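You operate a simulated robot arm through the tools that you are given. There is no shell and no other tool.

The job below is to be done with a simulated robot arm. You get a single attempt, and the scene is never put back.

Task
Lift the blue drum's pump: yellow valve shut, both coupling levers free.
Fine: shut the valve on the pump and let the feed gauge drop before the levers; the selector of the stirrer and the ratchet handle stay as they are.
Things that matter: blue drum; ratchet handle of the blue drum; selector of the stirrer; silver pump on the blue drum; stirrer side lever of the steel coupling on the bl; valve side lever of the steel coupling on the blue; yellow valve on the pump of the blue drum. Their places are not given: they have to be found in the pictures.

The check looks at the end state, three seconds after you hand in, the way a careful person would. Anything else that was tipped, shoved, dropped, spilled or broken makes it a failure.

Robot
A 6-joint arm with a two-finger gripper, fixed in place. Base frame: the origin is on the floor under the middle of its stand, x ahead of it, y to its left, z up. Lengths are in m, angles in degrees, forces in N, time in s.
It reaches about 1.572 m from its shoulder. Its first joint turns from -166.0 to 166.0 degrees. Payload 2.45 kg.
The TCP is the grasp point between the finger pads, 0.02 m short of the fingertips. In the tool frame z runs along the fingers and y along their closing line. The gripper opens to 0.14 m; its body begins 0.168 m behind the TCP.
Orientation is that of the tool frame in the base frame, as a unit quaternion [x, y, z, w]. With the fingers straight down and closing along the base's y, the tool's x points along the base's -x, its y along +y and its z along -z.

Tools
- The arm moves only by the tool move_arm. Its argument "rows" is a list of rows, each a list of 3 entries, a list of its own where there are three numbers: the shift along the tool's x, y, z in units of 20 mm (1.0 is 20 mm), then the turn, a rotation vector about the tool's x, y, z in units of 6 degrees (1.0 is 6 degrees), then the opening in per cent of the stroke, from 0 (shut) to 100 (fully open). In form: [[[x, y, z], [ax, ay, az], claw], ...]. A call has 1 to 20 rows; each row shifts and turns the commanded pose from where the row before left it, along the tool's axes as they then stand. A call with a number of a shift or a turn outside -1 to 1 is refused whole. A row lasts 0.2 s, in which the tool goes at most 0.05 m and 8.6 degrees; a call with a longer step from one row to the next is refused whole, and so is a gripper value outside its range. Where a pose cannot be reached the arm comes as near as it can. A force on the tool above 90 N (or 10 N above the force at the start of the call, whichever is more), or a blocked arm, ends the call early, and 0.2 s more pass. Each finger travels about 0.045 m/s and halts on what it meets, pressing with about 26 N; the grip force reading is that of the motor and also rises with nothing between the fingers. The clock runs only during rows and for 0.2 s after the last one: add rows that do not move to give the fingers time. The reply holds the time, the measured pose of the TCP, the force on the tool along the base axes, the opening and the grip force, in the units named above and with some noise, with the torque about the TCP (base axes, N m) and any sound that the robot's microphone picked up.
- Cameras (640 x 400 px; columns grow to the right, rows downward): "scene" is fixed at [0.0494, -0.4998, 1.7426]; the picture's right is [0.90, -0.44, 0.00], its down [-0.18, -0.37, -0.91] and it looks along [0.40, 0.82, -0.42] (base axes); focal length 367 px, centre (320, 200). "wrist" rides on the gripper at [0.078, 0.011, -0.209] in the tool frame; the picture's right is [-0.14, 0.99, 0.00], its down [-0.92, -0.13, -0.37] and it looks along [-0.36, -0.05, 0.93] (tool axes); focal length 280 px, centre (320, 200).
- snapshot(camera): a new picture of that camera. It takes no simulated time.
- point_at(camera, pixels): for up to 12 pixels [column, row] of the newest picture of that camera ("zoom" is the newest enlarged one), the place [x, y, z] in the base frame of the surface seen there, good to about 0.002 m. It takes no simulated time.
- inspect(camera, box): a new picture of the part [left, top, right, bottom] of that camera's present view, enlarged. It takes no simulated time.
- hand_in(): hands the job in; it is judged then, once.

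Leave the gripper open and the arm clear of the work at the hand-in unless told otherwise.

The tools are called after "Request:" by a JSON object that holds its "op" and its "data". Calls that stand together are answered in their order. move_arm: Moves the arm, as the interface text tells. Its arguments: {"type":"object","properties":{"rows":{"type":"array"}},"required":["rows"]} The other tools are called the same way: snapshot (camera) takes a picture; point_at (camera, pixels) gives the place of the surface under pixels of a picture; inspect (camera, box) takes an enlarged picture of a part of a camera's view; hand_in () hands the job in.

At the start:

```text
clock: 0.0
eef_pos: [0.5404, 0.17, 1.5329]
tool_rot: [0.001, 1.0, 0.0, 0.0]
ft_force: [0.1, 0.7, 1.1]
wrist_torque: [0.03, -0.04, 0.0]
width: 0.1402
gripper_force: 0.1
```

scene: 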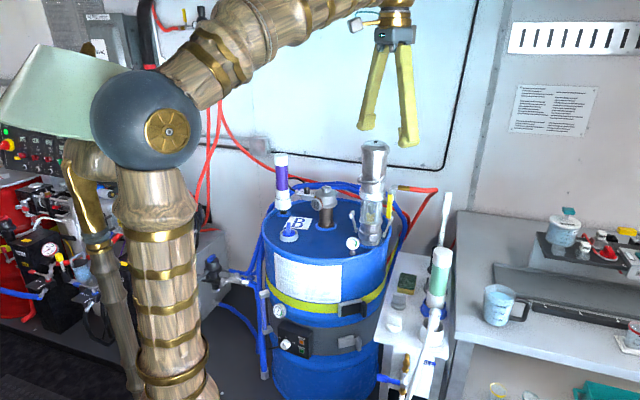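
wrist: 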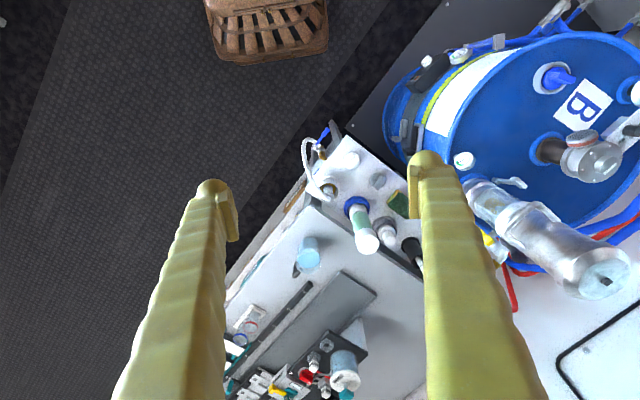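

I see a blue drum in the scene picture around (320, 280), with a silver pump at about (372, 190). Next I enlarge the drum top and the pump to find the valve, levers, gauge, ratchet and selector.

Request:
{"op": "inspect", "data": {"camera": "scene", "box": [320, 120, 448, 260]}}

Request:
{"op": "inspect", "data": {"camera": "scene", "box": [240, 140, 420, 400]}}

Request:
{"op": "inspect", "data": {"camera": "wrist", "box": [380, 30, 640, 310]}}

```text
2.86 times, centred on (384, 190) of scene
```

zoom: 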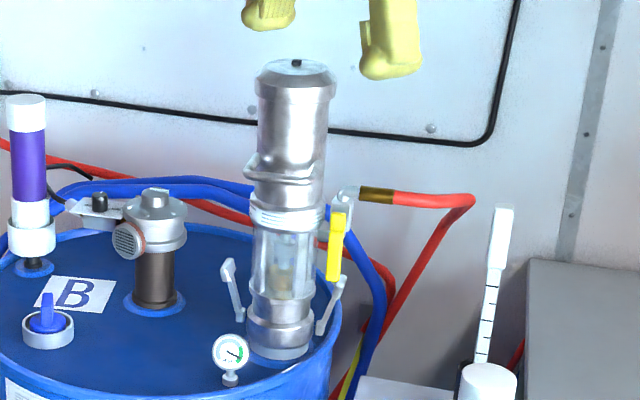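

```text
1.54 times, centred on (330, 270) of scene
```

zoom: 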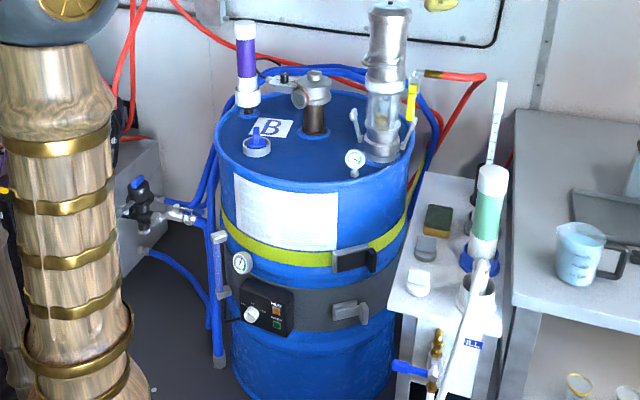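

```text
1.43 times, centred on (510, 170) of wrist
```

zoom: 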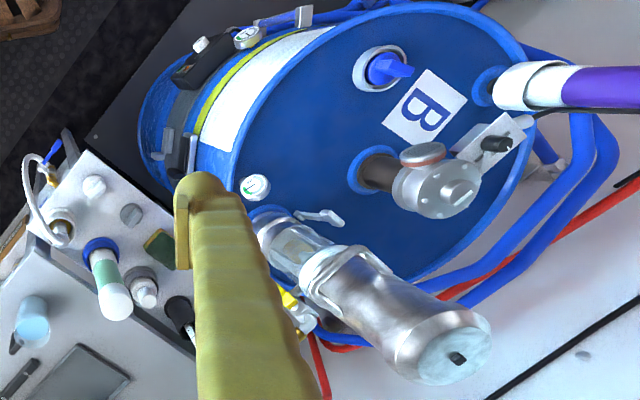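

The pump stands at the right rear of the lid. There is a yellow handle at its right side, two grey levers at its base coupling, and a gauge on the lid in front. I enlarge further and then measure places.

Request:
{"op": "inspect", "data": {"camera": "scene", "box": [340, 180, 420, 260]}}

```text
5.00 times, centred on (380, 220) of scene
```

zoom: 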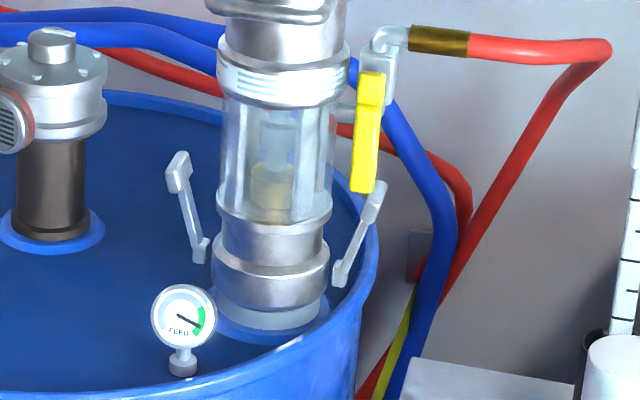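

The gauge reads FEED with its needle in the green. I measure the yellow handle (368,85)-(362,185), the right lever (376,200)-(340,275), the left lever (178,170)-(200,250), the coupling, pump body and lid.

Request:
{"op": "point_at", "data": {"camera": "zoom", "pixels": [[371, 80], [367, 110], [365, 150], [362, 186], [379, 190], [372, 210], [356, 240], [340, 275], [177, 162], [180, 180], [192, 215], [200, 250]]}}

Request:
{"op": "point_at", "data": {"camera": "zoom", "pixels": [[272, 235], [268, 270], [268, 300], [285, 85], [280, 30], [347, 110], [378, 55], [395, 38], [184, 310], [182, 365], [110, 330], [440, 40]]}}

```text
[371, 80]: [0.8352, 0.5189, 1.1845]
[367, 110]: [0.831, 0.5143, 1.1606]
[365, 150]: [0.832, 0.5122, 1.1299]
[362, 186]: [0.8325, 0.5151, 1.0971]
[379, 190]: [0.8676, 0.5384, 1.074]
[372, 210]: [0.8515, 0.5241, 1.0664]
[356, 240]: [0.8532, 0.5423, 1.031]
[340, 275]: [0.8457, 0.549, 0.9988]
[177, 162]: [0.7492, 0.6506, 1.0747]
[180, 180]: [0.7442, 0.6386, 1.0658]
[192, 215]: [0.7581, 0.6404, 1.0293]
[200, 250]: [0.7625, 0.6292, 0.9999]
```

```text
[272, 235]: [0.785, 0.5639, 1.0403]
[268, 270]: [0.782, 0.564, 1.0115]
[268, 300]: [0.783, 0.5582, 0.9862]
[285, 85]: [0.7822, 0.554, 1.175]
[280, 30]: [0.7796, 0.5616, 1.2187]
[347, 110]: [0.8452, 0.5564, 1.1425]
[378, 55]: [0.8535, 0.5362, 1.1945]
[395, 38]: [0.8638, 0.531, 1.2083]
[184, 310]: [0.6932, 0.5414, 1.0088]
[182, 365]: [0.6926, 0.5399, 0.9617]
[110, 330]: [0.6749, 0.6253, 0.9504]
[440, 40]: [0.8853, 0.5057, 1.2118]
```

Measured: the pump axis is near (0.80, 0.60), the yellow handle hangs from z≈1.19 to 1.10 at (0.833, 0.515), and the levers pivot near z≈1.0 with tips at z≈1.075, on opposite sides along (1,-1). I want a closer level view with the wrist camera. First I shift the arm toward (0.63, 0.40) at its present height, well above everything.

Request:
{"op": "move_arm", "data": {"rows": [[[-0.4, 1, 0], [0, 0, 1], 100], [[-0.45, 0.95, 0], [0, 0, 0], 100], [[-0.45, 0.95, 0], [0, 0, 0], 100], [[-0.45, 0.95, 0], [0, 0, 0], 100], [[-0.45, 0.95, 0], [0, 0, 0], 100], [[-0.45, 0.95, 0], [0, 0, 0], 100], [[-0.45, 0.95, 0], [0, 0, 0], 100], [[-0.45, 0.95, 0], [0, 0, 0], 100], [[-0.45, 0.95, 0], [0, 0, 0], 100], [[-0.45, 0.95, 0], [0, 0, 0], 100]]}}

```text
clock: 2.2
eef_pos: [0.6447, 0.3502, 1.5352]
tool_rot: [0.054, 0.999, 0.002, 0.001]
ft_force: [-0.5, -0.8, 0.6]
wrist_torque: [0.04, -0.05, -0.02]
width: 0.1401
gripper_force: 0.1
```

The arm is at (0.645, 0.350, 1.535) and free. Next I roll the tool 120° so the camera ends up on top once the fingers are pitched level.

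Request:
{"op": "move_arm", "data": {"rows": [[[0, 0, 0], [0, 0, 1], 100], [[0, 0, 0], [0, 0, 1], 100], [[0, 0, 0], [0, 0, 1], 100], [[0, 0, 0], [0, 0, 1], 100], [[0, 0, 0], [0, 0, 1], 100], [[0, 0, 0], [0, 0, 1], 100], [[0, 0, 0], [0, 0, 1], 100], [[0, 0, 0], [0, 0, 1], 100], [[0, 0, 0], [0, 0, 1], 100], [[0, 0, 0], [0, 0, 1], 100], [[0, 0, 0], [0, 0, 1], 100], [[0, 0, 0], [0, 0, 1], 100], [[0, 0, 0], [0, 0, 1], 100], [[0, 0, 0], [0, 0, 1], 100], [[0, 0, 0], [0, 0, 1], 100], [[0, 0, 0], [0, 0, 1], 100], [[0, 0, 0], [0, 0, 1], 100], [[0, 0, 0], [0, 0, 1], 100], [[0, 0, 0], [0, 0, 1], 100], [[0, 0, 0], [0, 0, 1], 100]]}}

```text
clock: 6.4
eef_pos: [0.6457, 0.3525, 1.5346]
tool_rot: [0.892, 0.452, 0.001, -0.001]
ft_force: [0.4, 0.9, -0.1]
wrist_torque: [-0.05, -0.02, -0.01]
width: 0.1399
gripper_force: 0.0
```

The roll went through (tool x now points at about 54°). Next I finish the roll to 45° and pitch the fingers up to level, pointing along (0.7, 0.7, 0).

Request:
{"op": "move_arm", "data": {"rows": [[[0, 0, 0], [0, 0, 1], 100], [[0, 0, 0], [0, 0, 0.45], 100], [[0, 0, 0], [0, 1, 0], 100], [[0, 0, 0], [0, 1, 0], 100], [[0, 0, 0], [0, 1, 0], 100], [[0, 0, 0], [0, 1, 0], 100], [[0, 0, 0], [0, 1, 0], 100], [[0, 0, 0], [0, 1, 0], 100], [[0, 0, 0], [0, 1, 0], 100], [[0, 0, 0], [0, 1, 0], 100], [[0, 0, 0], [0, 1, 0], 100], [[0, 0, 0], [0, 1, 0], 100], [[0, 0, 0], [0, 1, 0], 100], [[0, 0, 0], [0, 1, 0], 100], [[0, 0, 0], [0, 1, 0], 100], [[0, 0, 0], [0, 1, 0], 100], [[0, 0, 0], [0, 1, 0], 100]]}}

Request:
{"op": "snapshot", "data": {"camera": "scene"}}

Request:
{"op": "snapshot", "data": {"camera": "wrist"}}

```text
clock: 10.0
eef_pos: [0.6461, 0.3513, 1.5347]
tool_rot: [0.651, 0.271, 0.654, -0.272]
ft_force: [-0.7, 0.4, 0.2]
wrist_torque: [-0.04, 0.01, 0.01]
width: 0.14
gripper_force: 0.0
```

```text
taken
```

scene: 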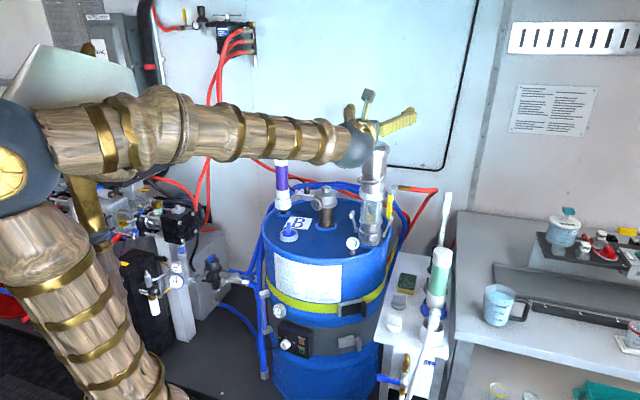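

```text
taken
```

wrist: 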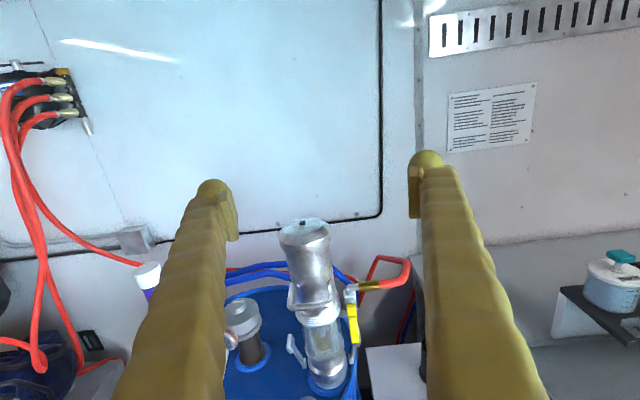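

The arm now looks level, with the pump seen at (310, 300) of the wrist picture. Next I lower straight down about 0.26 m for a close view; fingertips stay about 0.24 m short of the pump.

Request:
{"op": "move_arm", "data": {"rows": [[[-1, 0, 0], [0, 0, 0], 100], [[-1, 0, 0], [0, 0, 0], 100], [[-1, 0, 0], [0, 0, 0], 100], [[-1, 0, 0], [0, 0, 0], 100], [[-1, 0, 0], [0, 0, 0], 100], [[-1, 0, 0], [0, 0, 0], 100], [[-1, 0, 0], [0, 0, 0], 100], [[-1, 0, 0], [0, 0, 0], 100], [[-1, 0, 0], [0, 0, 0], 100], [[-1, 0, 0], [0, 0, 0], 100], [[-1, 0, 0], [0, 0, 0], 100], [[-1, 0, 0], [0, 0, 0], 100], [[-1, 0, 0], [0, 0, 0], 100]]}}

Request:
{"op": "snapshot", "data": {"camera": "wrist"}}

Request:
{"op": "inspect", "data": {"camera": "wrist", "box": [230, 60, 430, 260]}}

```text
clock: 12.8
eef_pos: [0.6443, 0.3531, 1.2741]
tool_rot: [0.652, 0.271, 0.654, -0.272]
ft_force: [0.6, -0.3, -0.5]
wrist_torque: [0.04, 0.03, -0.02]
width: 0.1399
gripper_force: 0.0
```

```text
taken
```

wrist: 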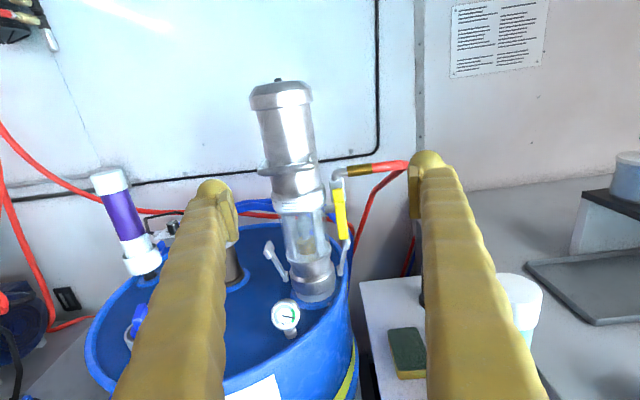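

```text
2.00 times, centred on (330, 160) of wrist
```

zoom: 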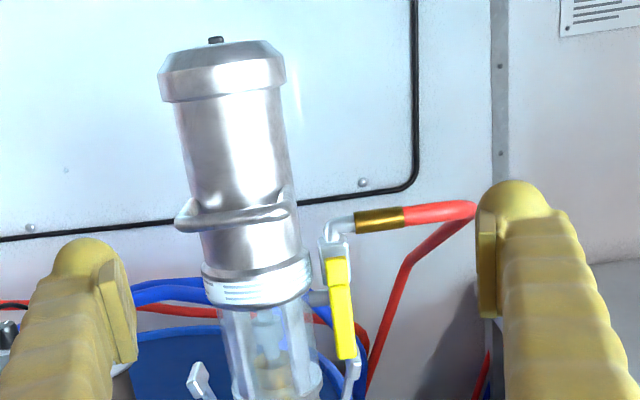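

Request:
{"op": "inspect", "data": {"camera": "wrist", "box": [310, 155, 380, 225]}}

Request:
{"op": "inspect", "data": {"camera": "wrist", "box": [250, 200, 370, 340]}}

```text
5.71 times, centred on (345, 190) of wrist
```

zoom: 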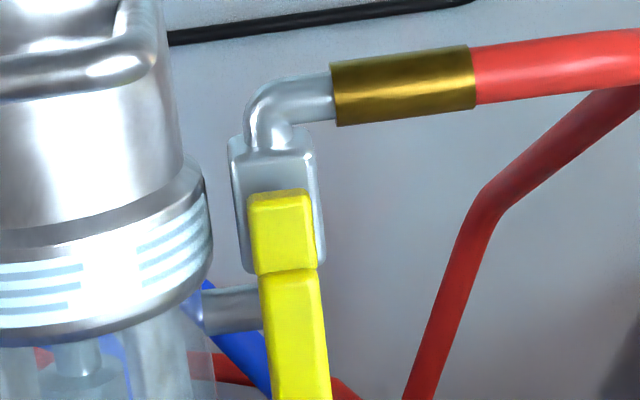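

```text
2.86 times, centred on (310, 270) of wrist
```

zoom: 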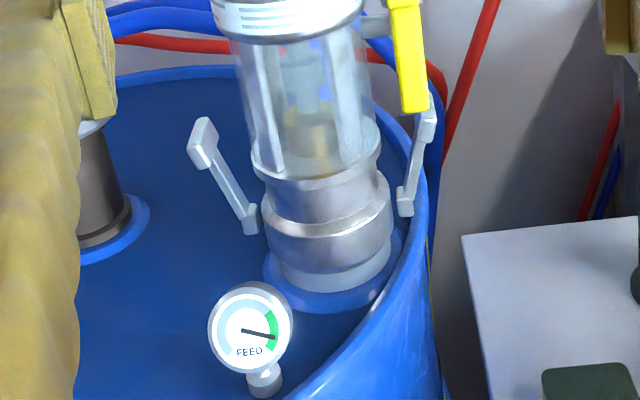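

The yellow handle has a square hub at about (338,194) in the wrist picture on a vertical grey valve block; the handle hangs down parallel to the pipe (open). I measure hub, handle, block, stub, levers, and pump outline with the wrist camera.

Request:
{"op": "point_at", "data": {"camera": "wrist", "pixels": [[338, 191], [339, 200], [340, 210], [341, 222], [343, 235], [336, 183], [329, 209], [334, 172], [337, 215], [344.5, 220], [300, 230], [315, 230]]}}

Request:
{"op": "point_at", "data": {"camera": "zoom", "pixels": [[425, 125], [427, 105], [412, 170], [404, 208], [200, 140], [210, 125], [225, 180], [250, 222], [330, 230], [320, 190], [250, 325], [320, 265]]}}

```text
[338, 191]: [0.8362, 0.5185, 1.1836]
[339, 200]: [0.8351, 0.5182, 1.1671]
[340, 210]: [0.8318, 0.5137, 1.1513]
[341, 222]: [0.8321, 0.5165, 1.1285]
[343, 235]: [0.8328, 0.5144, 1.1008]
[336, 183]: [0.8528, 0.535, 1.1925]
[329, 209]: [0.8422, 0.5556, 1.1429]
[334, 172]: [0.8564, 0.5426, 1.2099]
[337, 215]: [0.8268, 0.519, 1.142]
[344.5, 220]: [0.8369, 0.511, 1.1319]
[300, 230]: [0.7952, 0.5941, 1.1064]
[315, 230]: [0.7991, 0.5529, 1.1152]
```

```text
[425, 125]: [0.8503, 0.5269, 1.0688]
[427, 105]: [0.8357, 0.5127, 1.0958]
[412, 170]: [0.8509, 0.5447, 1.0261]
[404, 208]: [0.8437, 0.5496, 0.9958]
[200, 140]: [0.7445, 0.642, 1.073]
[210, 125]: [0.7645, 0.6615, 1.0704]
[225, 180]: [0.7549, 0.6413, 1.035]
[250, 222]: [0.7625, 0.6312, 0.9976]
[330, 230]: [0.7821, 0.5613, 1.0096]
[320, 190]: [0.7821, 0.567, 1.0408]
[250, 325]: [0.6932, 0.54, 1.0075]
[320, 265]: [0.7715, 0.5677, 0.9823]
```

Hub centre is near (0.836, 0.518, 1.175), handle end at z≈1.097, about 14 mm wide, and it should swing outward (away from the pump) to shut. To know if a finger fits between pump and handle, I measure the fingers' own thickness at their tips in the wrist picture.

Request:
{"op": "point_at", "data": {"camera": "wrist", "pixels": [[198, 190], [212, 183], [222, 188], [232, 205], [235, 235], [196, 205], [210, 205], [413, 180], [413, 210], [425, 158], [440, 165], [450, 175]]}}

Request:
{"op": "inspect", "data": {"camera": "wrist", "box": [390, 140, 510, 260]}}

Request:
{"op": "inspect", "data": {"camera": "scene", "box": [280, 100, 440, 260]}}

```text
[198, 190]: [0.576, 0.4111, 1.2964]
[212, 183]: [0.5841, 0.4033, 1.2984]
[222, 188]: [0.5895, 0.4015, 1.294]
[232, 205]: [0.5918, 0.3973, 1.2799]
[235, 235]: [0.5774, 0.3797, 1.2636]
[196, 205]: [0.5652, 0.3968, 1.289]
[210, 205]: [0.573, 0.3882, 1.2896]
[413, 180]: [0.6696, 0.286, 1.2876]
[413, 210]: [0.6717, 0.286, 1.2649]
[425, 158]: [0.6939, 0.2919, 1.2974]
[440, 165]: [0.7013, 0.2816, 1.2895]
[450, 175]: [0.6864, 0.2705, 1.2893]
```

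```text
3.33 times, centred on (450, 200) of wrist
```

zoom: 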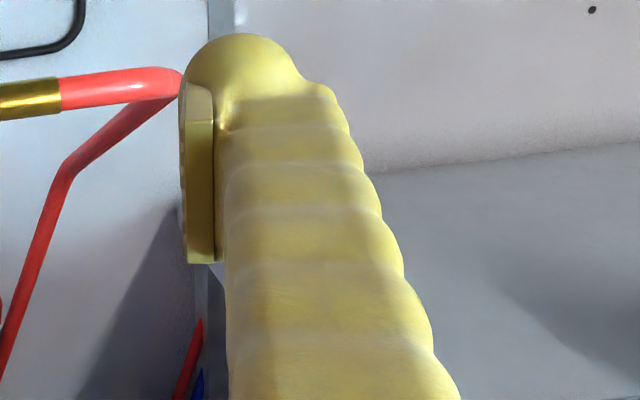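

```text
2.50 times, centred on (360, 180) of scene
```

zoom: 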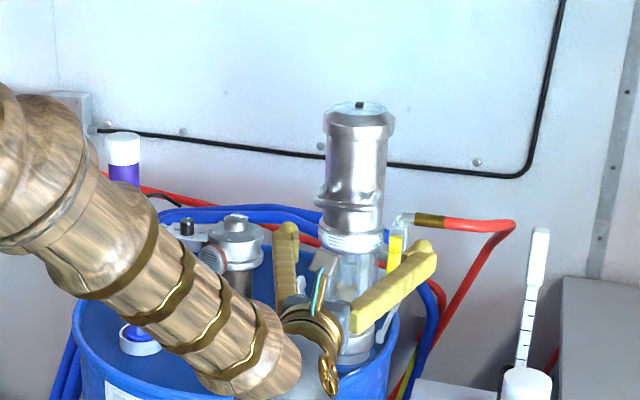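

A finger is about 24 mm thick (closing direction) and about 40 mm tall; the gap between the pump glass and the yellow handle is about 40 mm. Plan: straddle the handle with a 32 mm opening, then swing it outward around its hub. First I narrow the gripper, drop to z≈1.117 and line up sideways, still 0.24 m short of it.

Request:
{"op": "move_arm", "data": {"rows": [[[-0.9, 0.1, 0], [0, 0, 0], 23], [[-0.9, 0.1, 0], [0, 0, 0], 23], [[-0.9, 0.1, 0], [0, 0, 0], 23], [[-0.9, 0.1, 0], [0, 0, 0], 23], [[-0.9, 0.1, 0], [0, 0, 0], 23], [[-0.9, 0.1, 0], [0, 0, 0], 23], [[-0.9, 0.1, 0], [0, 0, 0], 23], [[-0.9, 0.1, 0], [0, 0, 0], 23], [[-0.65, 0.1, 0], [0, 0, 0], 23], [[0, 0, 0], [0, 0, 0], 23]]}}

Request:
{"op": "snapshot", "data": {"camera": "wrist"}}

Request:
{"op": "snapshot", "data": {"camera": "scene"}}

```text
clock: 15.0
eef_pos: [0.6665, 0.343, 1.1186]
tool_rot: [0.652, 0.271, 0.653, -0.272]
ft_force: [0.1, 0.8, -0.7]
wrist_torque: [-0.03, -0.03, 0.0]
width: 0.0323
gripper_force: 0.0
out of reach, approached as far as the arm can: row 8, 9
```

```text
taken
```

wrist: 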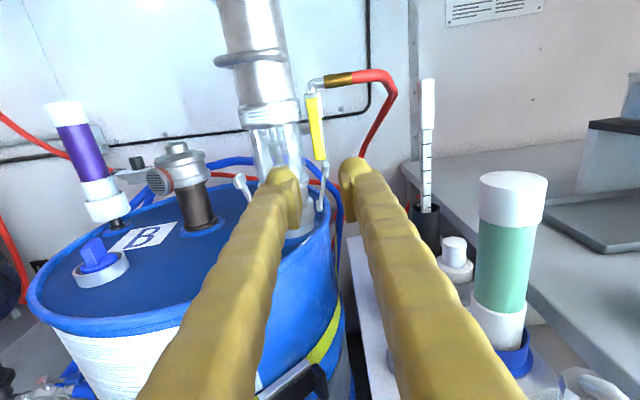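

```text
taken
```

scene: 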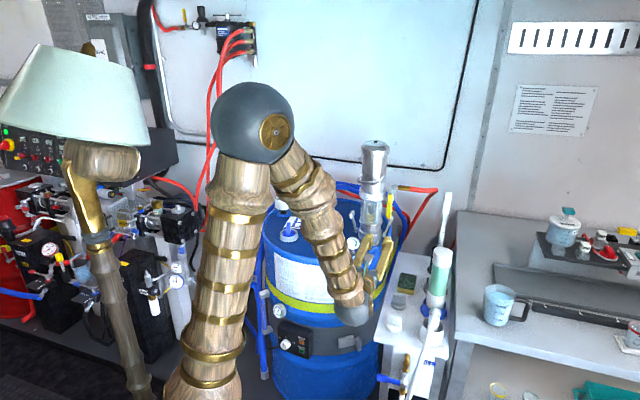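

The gripper stands at z=1.119 with 32 mm opening; the arm was folded a bit tightly there but moving forward opens it. The handle is at (317,125) straight ahead. Next I go forward 0.18 m and look again.

Request:
{"op": "move_arm", "data": {"rows": [[[0, 0, 1], [0, 0, 0], 23], [[0, 0, 1], [0, 0, 0], 23], [[0, 0, 1], [0, 0, 0], 23], [[0, 0, 1], [0, 0, 0], 23], [[0, 0, 1], [0, 0, 0], 23], [[0, 0, 1], [0, 0, 0], 23], [[0, 0, 1], [0, 0, 0], 23], [[0, 0, 1], [0, 0, 0], 23], [[0, 0, 1], [0, 0, 0], 23]]}}

Request:
{"op": "snapshot", "data": {"camera": "wrist"}}

Request:
{"op": "inspect", "data": {"camera": "scene", "box": [320, 120, 448, 260]}}

```text
clock: 17.0
eef_pos: [0.7936, 0.4717, 1.1199]
tool_rot: [0.652, 0.271, 0.654, -0.273]
ft_force: [-0.4, 0.0, 0.3]
wrist_torque: [-0.02, 0.0, -0.01]
width: 0.0324
gripper_force: 0.1
```

```text
taken
```

wrist: 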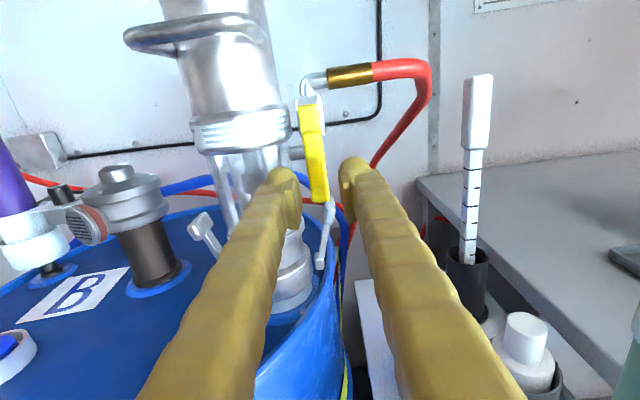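

```text
2.86 times, centred on (384, 190) of scene
```

zoom: 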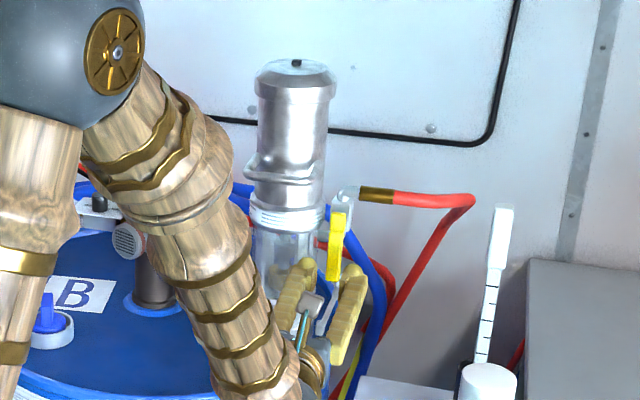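

The TCP is at u≈0.228 (handle centre 0.224), 0.05 m short. The handle's end at (320,195) sits between the fingertips. I measure it again from here along with the pump glass edge.

Request:
{"op": "point_at", "data": {"camera": "wrist", "pixels": [[318, 195], [312, 195], [326, 195], [315, 165], [307, 115], [303, 102], [325, 213], [330, 215], [322, 260], [260, 160], [275, 160], [240, 140]]}}

Request:
{"op": "inspect", "data": {"camera": "wrist", "box": [250, 70, 390, 280]}}

```text
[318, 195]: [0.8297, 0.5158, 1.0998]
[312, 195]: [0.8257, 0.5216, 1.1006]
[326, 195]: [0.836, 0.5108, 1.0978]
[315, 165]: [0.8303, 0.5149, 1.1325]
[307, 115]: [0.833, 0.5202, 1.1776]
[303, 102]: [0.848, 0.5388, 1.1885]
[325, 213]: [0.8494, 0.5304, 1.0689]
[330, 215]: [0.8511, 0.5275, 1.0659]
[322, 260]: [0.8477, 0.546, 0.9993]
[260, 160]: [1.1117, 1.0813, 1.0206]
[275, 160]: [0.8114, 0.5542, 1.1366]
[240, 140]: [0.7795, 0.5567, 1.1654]
```

```text
1.90 times, centred on (320, 175) of wrist
```

zoom: 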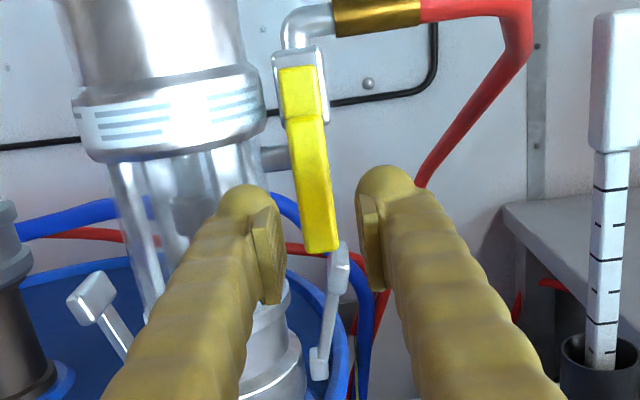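

The handle centre is at u≈0.2225 and its front at v≈0.951. The pump's sight glass has a pillar at its right edge, near (283,150). I check its outer edge before going in.

Request:
{"op": "point_at", "data": {"camera": "wrist", "pixels": [[280, 150], [284, 150], [287, 150], [289, 150], [286, 160], [288, 160], [290, 165], [295, 155], [262, 150], [245, 155], [298, 240], [300, 250]]}}

```text
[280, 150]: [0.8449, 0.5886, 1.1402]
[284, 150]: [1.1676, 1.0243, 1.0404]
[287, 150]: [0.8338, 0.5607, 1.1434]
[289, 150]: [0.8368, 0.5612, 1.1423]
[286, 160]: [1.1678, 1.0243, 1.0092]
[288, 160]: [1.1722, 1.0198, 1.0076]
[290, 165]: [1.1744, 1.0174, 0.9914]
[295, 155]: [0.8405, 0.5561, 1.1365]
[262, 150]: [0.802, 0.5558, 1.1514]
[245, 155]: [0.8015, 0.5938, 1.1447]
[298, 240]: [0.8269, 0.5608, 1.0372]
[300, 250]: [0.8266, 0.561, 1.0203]
```

The pump's edge is at u≈0.184 and the handle's left edge at 0.215, so a gap of 31 mm for a rounded 24 mm finger, entering only about 15 mm deep. I narrow the opening to 24 mm, shift 4 mm left, and go forward 52 mm.

Request:
{"op": "move_arm", "data": {"rows": [[[-0.1, -0.2, 0], [0, 0, 0], 17], [[0, 0, 0], [0, 0, 0], 17], [[0, 0, 0.5], [0, 0, 0], 17], [[0, 0, 0.5], [0, 0, 0], 17], [[0, 0, 0.5], [0, 0, 0], 17], [[0, 0, 0.5], [0, 0, 0], 17], [[0, 0, 0.3], [0, 0, 0], 17], [[0, 0, 0.3], [0, 0, 0], 17]]}}

Request:
{"op": "snapshot", "data": {"camera": "wrist"}}

Request:
{"op": "inspect", "data": {"camera": "scene", "box": [340, 180, 420, 260]}}

```text
clock: 18.8
eef_pos: [0.8275, 0.5083, 1.1179]
tool_rot: [0.652, 0.271, 0.654, -0.272]
ft_force: [-0.4, 0.6, 0.5]
wrist_torque: [-0.01, -0.02, 0.01]
width: 0.0239
gripper_force: 0.1
```

```text
taken
```

wrist: 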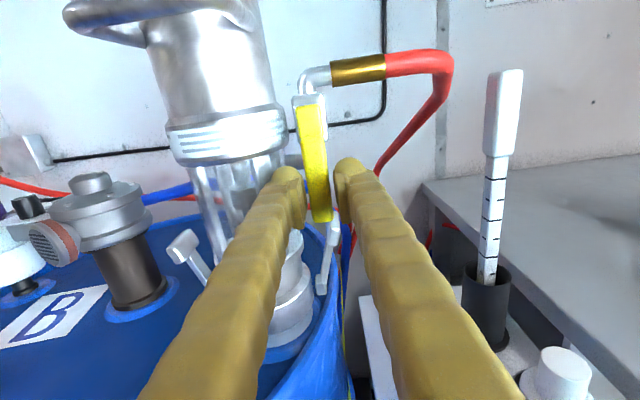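

```text
5.00 times, centred on (380, 220) of scene
```

zoom: 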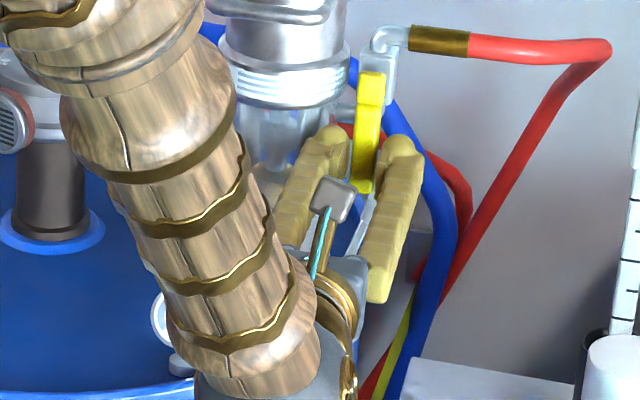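

The fingers straddle the yellow handle without touching (handle between tips at (318,190)). I go 5 mm deeper, then swing the first 48° around the hub (r = 57 mm), rolling the tool with the handle.

Request:
{"op": "move_arm", "data": {"rows": [[[0, 0, 0.25], [0, 0, 0], 17], [[0.0156, 0.298, 0], [0, 0, -1], 17], [[0.0156, 0.298, 0], [0, 0, -1], 17], [[0.0156, 0.298, 0], [0, 0, -1], 17], [[0.0156, 0.298, 0], [0, 0, -1], 17], [[0.0156, 0.298, 0], [0, 0, -1], 17], [[0.0156, 0.298, 0], [0, 0, -1], 17], [[0.0156, 0.298, 0], [0, 0, -1], 17], [[0.0156, 0.298, 0], [0, 0, -1], 17]]}}

Request:
{"op": "snapshot", "data": {"camera": "wrist"}}

Request:
{"op": "inspect", "data": {"camera": "scene", "box": [340, 180, 420, 260]}}

```text
clock: 20.8
eef_pos: [0.8603, 0.4852, 1.1368]
tool_rot: [0.485, 0.514, 0.707, 0.017]
ft_force: [-0.1, 0.9, -0.6]
wrist_torque: [-0.03, 0.02, -0.02]
width: 0.0238
gripper_force: 0.1
```

```text
taken
```

wrist: 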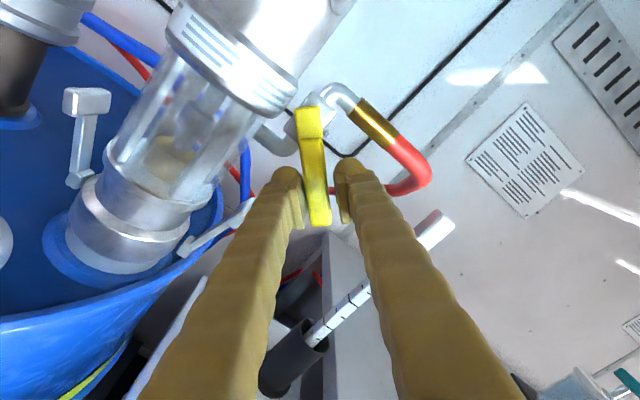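

```text
5.00 times, centred on (380, 220) of scene
```

zoom: 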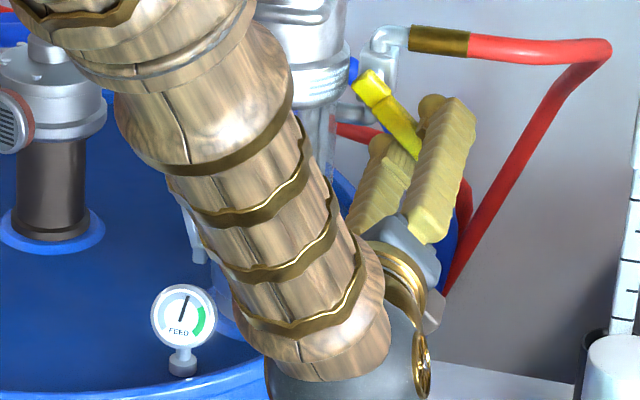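

The handle turned about 48° and the FEED needle is already falling. A tall white measuring stick on the side table shows at (430,225); I check its place, so the gripper stays clear of it in the second half.

Request:
{"op": "point_at", "data": {"camera": "wrist", "pixels": [[437, 225], [340, 310], [300, 350], [308, 120], [315, 180], [320, 215], [385, 130], [345, 100]]}}

```text
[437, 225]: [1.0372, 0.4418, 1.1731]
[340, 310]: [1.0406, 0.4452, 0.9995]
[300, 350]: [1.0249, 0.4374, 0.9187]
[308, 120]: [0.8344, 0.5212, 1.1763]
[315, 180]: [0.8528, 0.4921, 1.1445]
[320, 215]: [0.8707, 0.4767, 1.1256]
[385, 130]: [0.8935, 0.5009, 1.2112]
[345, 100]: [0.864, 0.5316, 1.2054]
```

The stick is 0.14 m away sideways, so clear. I continue the swing by another 42° to bring the handle level.

Request:
{"op": "move_arm", "data": {"rows": [[[0.0156, 0.298, 0], [0, 0, -1], 17], [[0.0156, 0.298, 0], [0, 0, -1], 17], [[0.0156, 0.298, 0], [0, 0, -1], 17], [[0.0156, 0.298, 0], [0, 0, -1], 17], [[0.0156, 0.298, 0], [0, 0, -1], 17], [[0.0156, 0.298, 0], [0, 0, -1], 17], [[0.0156, 0.298, 0], [0, 0, -1], 17]]}}

Request:
{"op": "snapshot", "data": {"camera": "wrist"}}

Request:
{"op": "inspect", "data": {"camera": "scene", "box": [340, 180, 420, 260]}}

```text
clock: 22.4
eef_pos: [0.8704, 0.4735, 1.176]
tool_rot: [0.269, 0.652, 0.655, 0.271]
ft_force: [-0.4, 0.3, -2.4]
wrist_torque: [0.02, 0.01, -0.04]
width: 0.025
gripper_force: 1.0
```

```text
taken
```

wrist: 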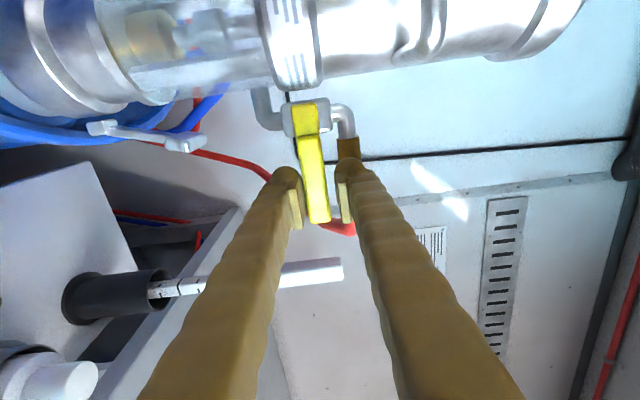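

```text
5.00 times, centred on (380, 220) of scene
```

zoom: 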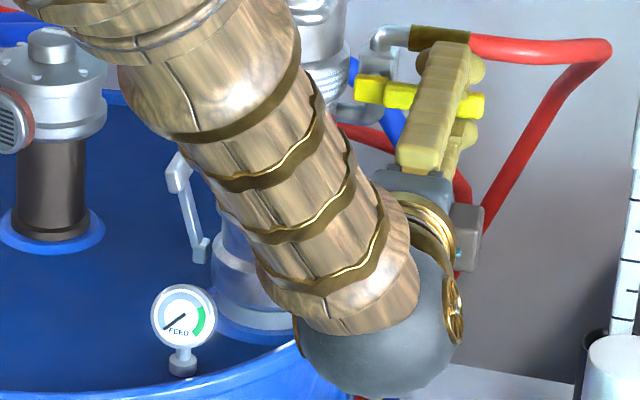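

The FEED needle has dropped to the low end, and the handle looks level. I measure the handle's hub (304,120) and end (318,215) to see the true angle.

Request:
{"op": "point_at", "data": {"camera": "wrist", "pixels": [[304, 112], [304, 125], [312, 160], [315, 190], [319, 216], [299, 160], [324, 160]]}}

Request:
{"op": "inspect", "data": {"camera": "wrist", "box": [240, 70, 400, 250]}}

```text
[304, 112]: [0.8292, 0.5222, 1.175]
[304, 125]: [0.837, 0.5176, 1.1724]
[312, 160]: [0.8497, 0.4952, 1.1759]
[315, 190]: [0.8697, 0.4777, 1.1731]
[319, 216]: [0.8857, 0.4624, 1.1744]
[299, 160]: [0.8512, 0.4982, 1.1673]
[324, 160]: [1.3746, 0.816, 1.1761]
```

```text
2.22 times, centred on (320, 160) of wrist
```

zoom: 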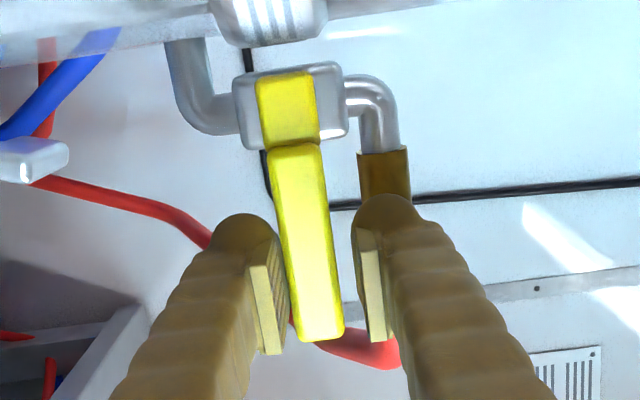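

The handle is level at z≈1.174 along its whole length, so 90°. I nudge up 2 mm to see if it is on its stop.

Request:
{"op": "move_arm", "data": {"rows": [[[0, 0.1, 0], [0, 0, 0], 17], [[0, 0, 0], [0, 0, 0], 17]]}}

```text
clock: 23.0
eef_pos: [0.8699, 0.4737, 1.1774]
tool_rot: [0.269, 0.653, 0.655, 0.27]
ft_force: [0.8, -1.9, -5.2]
wrist_torque: [-0.07, 0.02, -0.01]
width: 0.0271
gripper_force: 2.3
```

The push force rises to 5 N with no more motion: the valve is on its stop. I back off 4 mm downward and withdraw straight back 0.14 m.

Request:
{"op": "move_arm", "data": {"rows": [[[0, -0.25, 0], [0, 0, 0], 17], [[0, 0, -0.5], [0, 0, 0], 17], [[0, 0, -1], [0, 0, 0], 17], [[0, 0, -1], [0, 0, 0], 17], [[0, 0, -1], [0, 0, 0], 17], [[0, 0, -1], [0, 0, 0], 17], [[0, 0, -1], [0, 0, 0], 17], [[0, 0, -1], [0, 0, 0], 17]]}}

Request:
{"op": "snapshot", "data": {"camera": "wrist"}}

Request:
{"op": "inspect", "data": {"camera": "scene", "box": [340, 180, 420, 260]}}

```text
clock: 24.8
eef_pos: [0.7792, 0.3802, 1.1718]
tool_rot: [0.269, 0.653, 0.655, 0.27]
ft_force: [-1.0, -0.3, 1.1]
wrist_torque: [0.03, 0.0, -0.04]
width: 0.0242
gripper_force: 0.1
```

```text
taken
```

wrist: 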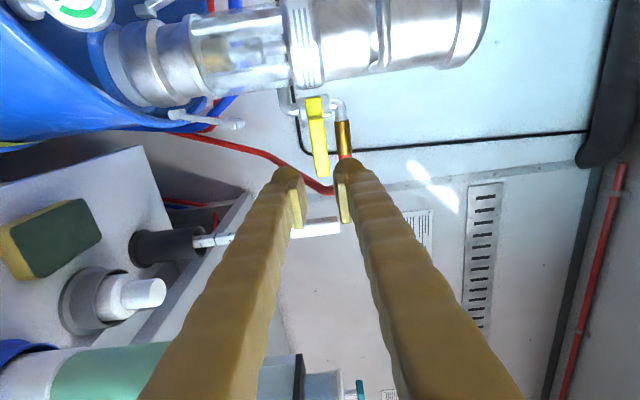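

```text
5.00 times, centred on (380, 220) of scene
```

zoom: 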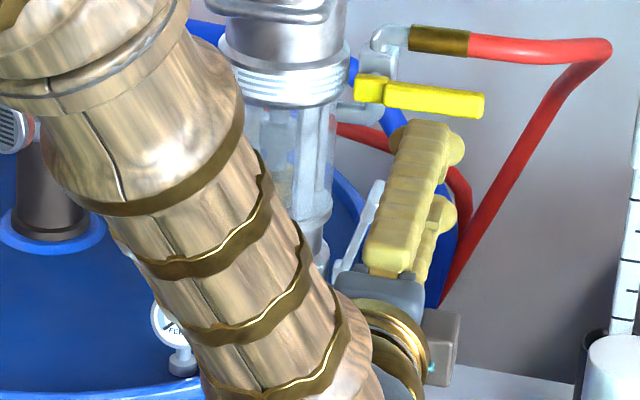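

The yellow handle stays level (shut) and the FEED needle had dropped low. Now I roll the tool back 90° to level and look at the valve-side lever.

Request:
{"op": "move_arm", "data": {"rows": [[[0, 0, 0], [0, 0, 1], 17], [[0, 0, 0], [0, 0, 1], 17], [[0, 0, 0], [0, 0, 1], 17], [[0, 0, 0], [0, 0, 1], 17], [[0, 0, 0], [0, 0, 1], 17], [[0, 0, 0], [0, 0, 1], 17], [[0, 0, 0], [0, 0, 1], 17], [[0, 0, 0], [0, 0, 1], 17], [[0, 0, 0], [0, 0, 1], 17], [[0, 0, 0], [0, 0, 1], 17], [[0, 0, 0], [0, 0, 1], 17], [[0, 0, 0], [0, 0, 1], 17], [[0, 0, 0], [0, 0, 1], 17], [[0, 0, 0], [0, 0, 1], 17], [[0, 0, 0], [0, 0, 1], 17]]}}

Request:
{"op": "snapshot", "data": {"camera": "wrist"}}

Request:
{"op": "snapshot", "data": {"camera": "scene"}}

```text
clock: 28.0
eef_pos: [0.7779, 0.3811, 1.1728]
tool_rot: [0.652, 0.27, 0.654, -0.272]
ft_force: [-0.1, 0.5, 0.1]
wrist_torque: [-0.01, 0.04, -0.04]
width: 0.0238
gripper_force: 0.1
```

```text
taken
```

wrist: 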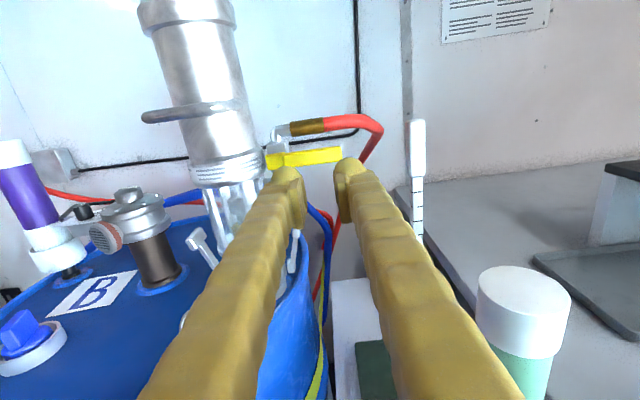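

```text
taken
```

scene: 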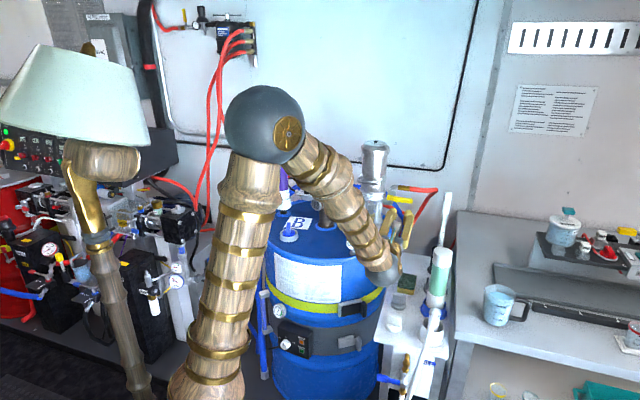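

The view is level again; the lever shows at (293,250). Before descending I measure the bottle and things on the side table and the drum rim, to keep the gripper and wrist clear of them.

Request:
{"op": "point_at", "data": {"camera": "scene", "pixels": [[441, 255], [437, 300], [432, 320], [405, 280], [395, 325], [415, 370], [446, 200], [330, 262], [270, 235], [300, 190]]}}

Request:
{"op": "point_at", "data": {"camera": "wrist", "pixels": [[293, 240], [291, 268], [303, 250], [305, 300], [318, 380], [520, 300], [540, 380], [200, 240], [345, 300], [375, 370], [270, 160], [335, 155]]}}

```text
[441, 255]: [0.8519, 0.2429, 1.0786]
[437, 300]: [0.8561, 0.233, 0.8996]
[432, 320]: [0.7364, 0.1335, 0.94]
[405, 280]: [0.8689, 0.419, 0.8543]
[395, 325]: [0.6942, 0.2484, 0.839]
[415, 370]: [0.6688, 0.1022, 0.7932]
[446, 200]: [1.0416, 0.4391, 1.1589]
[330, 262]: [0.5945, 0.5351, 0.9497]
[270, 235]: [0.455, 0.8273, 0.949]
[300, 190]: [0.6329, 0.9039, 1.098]
```

```text
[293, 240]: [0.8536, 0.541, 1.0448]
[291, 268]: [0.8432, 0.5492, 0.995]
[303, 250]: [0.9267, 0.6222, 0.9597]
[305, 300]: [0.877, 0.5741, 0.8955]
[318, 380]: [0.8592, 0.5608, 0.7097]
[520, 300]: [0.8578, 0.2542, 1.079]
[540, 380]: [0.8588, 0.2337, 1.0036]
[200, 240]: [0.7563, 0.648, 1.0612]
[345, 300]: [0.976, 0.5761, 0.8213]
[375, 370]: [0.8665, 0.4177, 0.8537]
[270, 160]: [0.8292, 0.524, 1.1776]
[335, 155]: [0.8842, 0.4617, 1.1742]
```

The bottle stands at (0.852, 0.243), so I must not let the wrist go far right. I'll yaw the tool 15° (fingers pointing a bit outward), keeping the wrist away from the bottle, and come closer to see the valve-side lever well.

Request:
{"op": "move_arm", "data": {"rows": [[[-0.5, -0.8, 0], [-0.5, 0, 0], 29], [[-0.5, -0.8, 0], [-0.5, 0, 0], 29], [[-0.5, -0.8, 0], [-0.5, 0, 0], 29], [[-0.5, -0.8, 0], [-0.5, 0, 0], 29], [[-0.5, -0.8, 0], [-0.5, 0, 0], 29], [[0, 0, 0.2], [0, 0, 0], 29]]}}

Request:
{"op": "snapshot", "data": {"camera": "wrist"}}

Request:
{"op": "inspect", "data": {"camera": "wrist", "box": [250, 180, 350, 280]}}

```text
clock: 29.4
eef_pos: [0.7551, 0.4101, 1.1473]
tool_rot: [0.668, 0.23, 0.669, -0.231]
ft_force: [-0.2, 0.0, -0.1]
wrist_torque: [0.02, 0.01, -0.02]
width: 0.0407
gripper_force: 0.0
out of reach, approached as far as the arm can: row 3, 4, 5
```

```text
taken
```

wrist: 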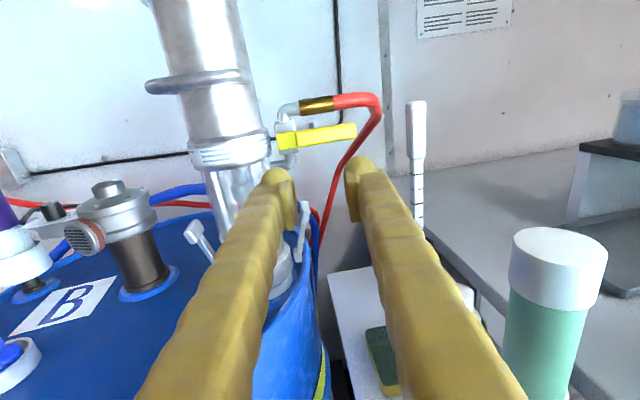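

```text
4.00 times, centred on (300, 230) of wrist
```

zoom: 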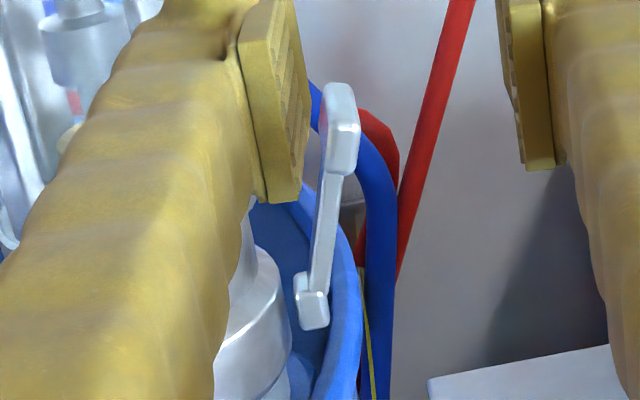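

The arm reached only 7° of yaw there (fold limit), at (0.755, 0.410, 1.147). The lever is visible in the zoom: paddle at (342,130), stem (322,230), pivot block (312,305). I measure them.

Request:
{"op": "point_at", "data": {"camera": "zoom", "pixels": [[345, 155], [343, 130], [340, 90], [330, 95], [326, 130], [354, 130], [330, 200], [322, 240], [314, 280], [315, 305], [300, 290], [268, 280]]}}

```text
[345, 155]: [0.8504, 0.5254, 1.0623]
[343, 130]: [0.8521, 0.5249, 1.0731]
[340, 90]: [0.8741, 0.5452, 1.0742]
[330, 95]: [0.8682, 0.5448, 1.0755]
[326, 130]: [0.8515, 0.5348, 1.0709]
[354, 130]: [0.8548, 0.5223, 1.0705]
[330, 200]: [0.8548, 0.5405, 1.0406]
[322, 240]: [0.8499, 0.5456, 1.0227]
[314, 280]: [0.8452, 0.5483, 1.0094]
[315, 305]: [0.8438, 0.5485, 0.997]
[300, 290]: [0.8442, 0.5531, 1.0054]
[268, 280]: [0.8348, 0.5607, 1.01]
```

The paddle spans u 0.224–0.235, v 0.973–1.005, z 1.055–1.075; the pump edge is at u≈0.194 there. I'll put the left finger between pump and paddle with its tip only about 12 mm past the paddle's front. First lower to z≈1.073 and align, 0.08 m short.

Request:
{"op": "move_arm", "data": {"rows": [[[-0.9, -0.1, 0.5], [0, 0, 0], 29], [[-0.9, -0.2, 0.5], [0, 0, 0], 29], [[-0.9, -0.3, 0.5], [0, 0, 0], 29], [[-0.9, -0.4, 0.5], [0, 0, 0], 29], [[0, 0, 0.5], [0, 0, 0], 29], [[0, 0, 0.5], [0, 0, 0], 29]]}}

Request:
{"op": "snapshot", "data": {"camera": "wrist"}}

Request:
{"op": "inspect", "data": {"camera": "wrist", "box": [250, 120, 370, 240]}}

```text
clock: 30.8
eef_pos: [0.8067, 0.4375, 1.0803]
tool_rot: [0.667, 0.233, 0.668, -0.233]
ft_force: [-0.1, -1.0, 0.1]
wrist_torque: [0.01, -0.04, 0.0]
width: 0.0407
gripper_force: 0.1
out of reach, approached as far as the arm can: row 2, 3, 4, 5
```

```text
taken
```

wrist: 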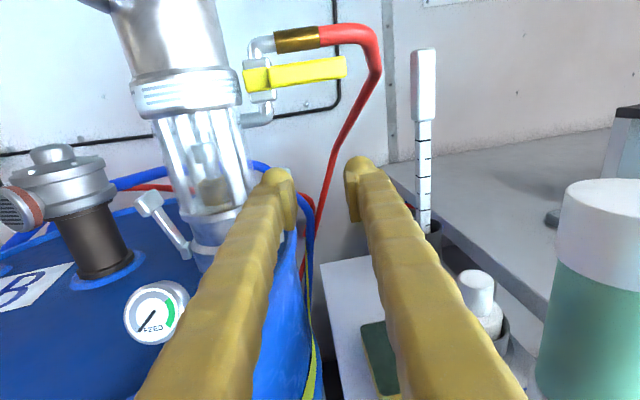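

```text
3.33 times, centred on (310, 180) of wrist
```

zoom: 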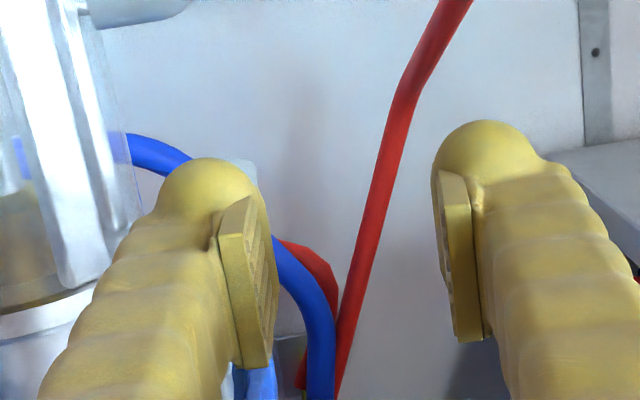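

The arm's fold limit pushed it right to u≈0.261 (v≈0.880). Farther forward it should have room. I go forward 0.04 m and then shift 21 mm left, still in front of the paddle.

Request:
{"op": "move_arm", "data": {"rows": [[[0, 0, 1], [0, 0, 0], 29], [[0, 0, 1], [0, 0, 0], 29], [[-0.1, -0.35, 0.1], [0, 0, 0], 29], [[-0.1, -0.35, 0.1], [0, 0, 0], 29], [[-0.1, -0.35, 0.1], [0, 0, 0], 29]]}}

Request:
{"op": "snapshot", "data": {"camera": "wrist"}}

Request:
{"op": "inspect", "data": {"camera": "wrist", "box": [230, 100, 370, 240]}}

Request:
{"op": "inspect", "data": {"camera": "scene", "box": [320, 170, 448, 310]}}

```text
clock: 32.0
eef_pos: [0.8415, 0.4569, 1.0781]
tool_rot: [0.667, 0.235, 0.667, -0.234]
ft_force: [-1.1, 0.3, -0.9]
wrist_torque: [0.02, -0.01, 0.02]
width: 0.0408
gripper_force: 0.0
out of reach, approached as far as the arm can: row 1, 2, 3, 4, 5
```

```text
taken
```

wrist: 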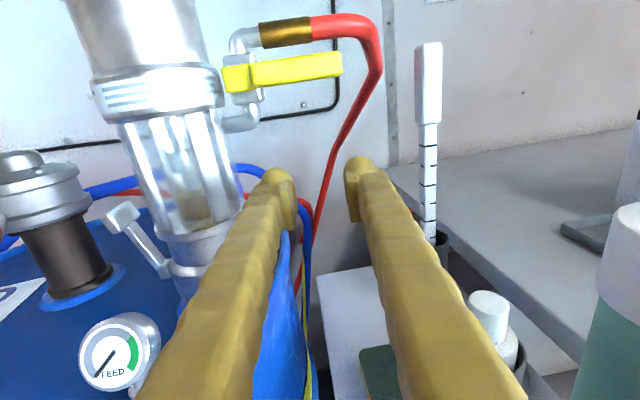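

```text
2.86 times, centred on (300, 170) of wrist
```

zoom: 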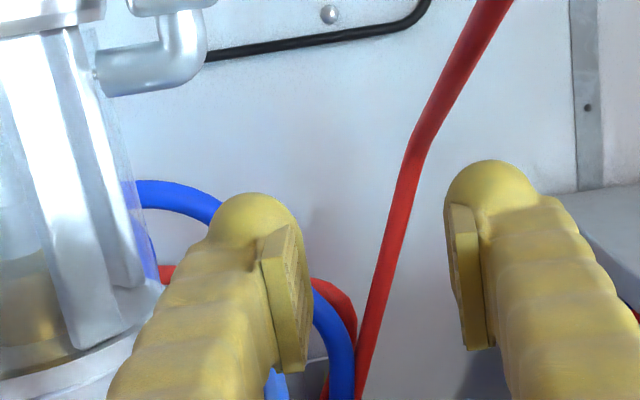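

```text
2.86 times, centred on (384, 240) of scene
```

zoom: 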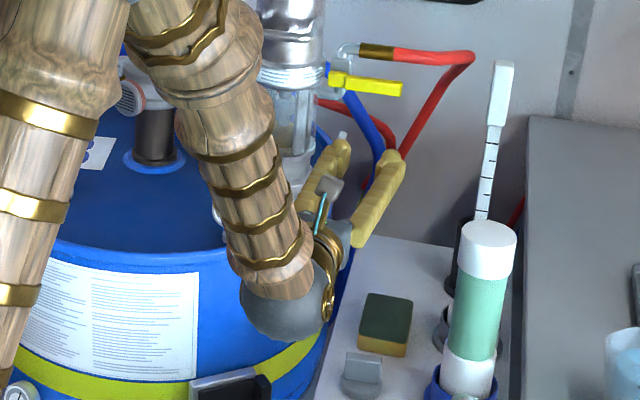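

Still short at the fold limit; the arm folds too tightly with a level tool this low. Pitching the fingers 30° downward raises the wrist and gives room. I back off 20 mm and pitch down in place.

Request:
{"op": "move_arm", "data": {"rows": [[[0, 0, -1], [0, -1, 0], 29], [[0, 0, 0], [0, -1, 0], 29], [[0, 0, 0], [0, -1, 0], 29], [[0, 0, 0], [0, -1, 0], 29], [[0, 0, 0], [0, -1, 0], 29]]}}

Request:
{"op": "snapshot", "data": {"camera": "wrist"}}

```text
clock: 33.2
eef_pos: [0.8247, 0.4457, 1.0773]
tool_rot: [0.818, 0.281, 0.474, -0.163]
ft_force: [-0.1, 0.4, 0.1]
wrist_torque: [0.0, 0.0, 0.0]
width: 0.0408
gripper_force: 0.0
```

```text
taken
```

wrist: 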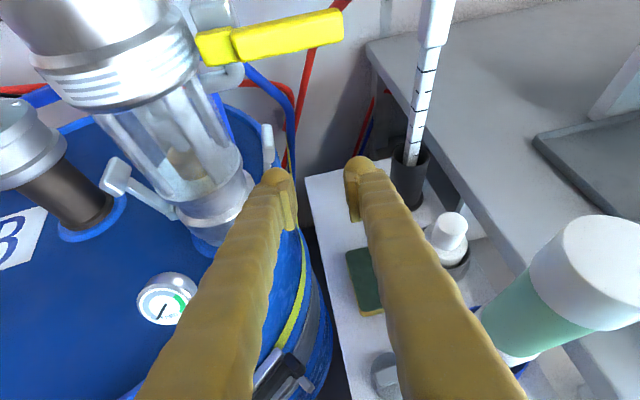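

Pitched 30° down without reach trouble. I now shift 36 mm left so the left finger lines up with the gap between pump and paddle, then look.

Request:
{"op": "move_arm", "data": {"rows": [[[0, -0.9, 0], [0, 0, 0], 29], [[0, -0.89, 0], [0, 0, 0], 29]]}}

Request:
{"op": "snapshot", "data": {"camera": "wrist"}}

Request:
{"op": "inspect", "data": {"camera": "wrist", "box": [200, 90, 360, 240]}}

```text
clock: 33.8
eef_pos: [0.8018, 0.4744, 1.077]
tool_rot: [0.819, 0.282, 0.473, -0.163]
ft_force: [-0.3, -0.3, -0.1]
wrist_torque: [-0.02, -0.01, -0.03]
width: 0.0405
gripper_force: 0.0
```

```text
taken
```

wrist: 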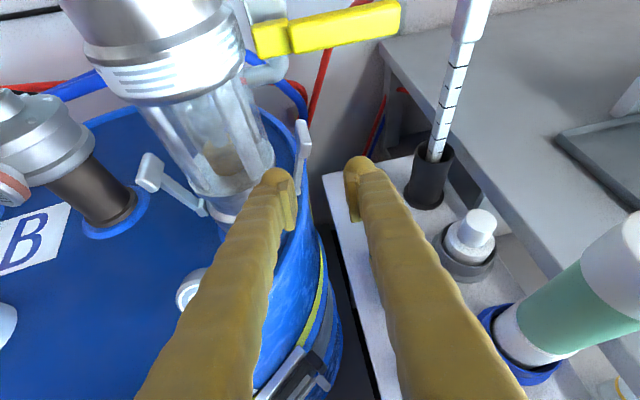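

```text
2.67 times, centred on (280, 165) of wrist
```

zoom: 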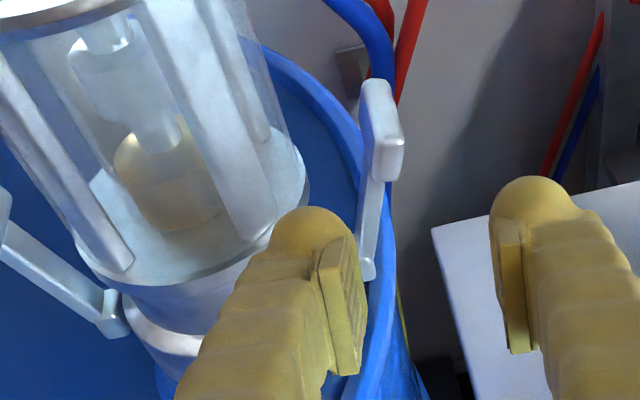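

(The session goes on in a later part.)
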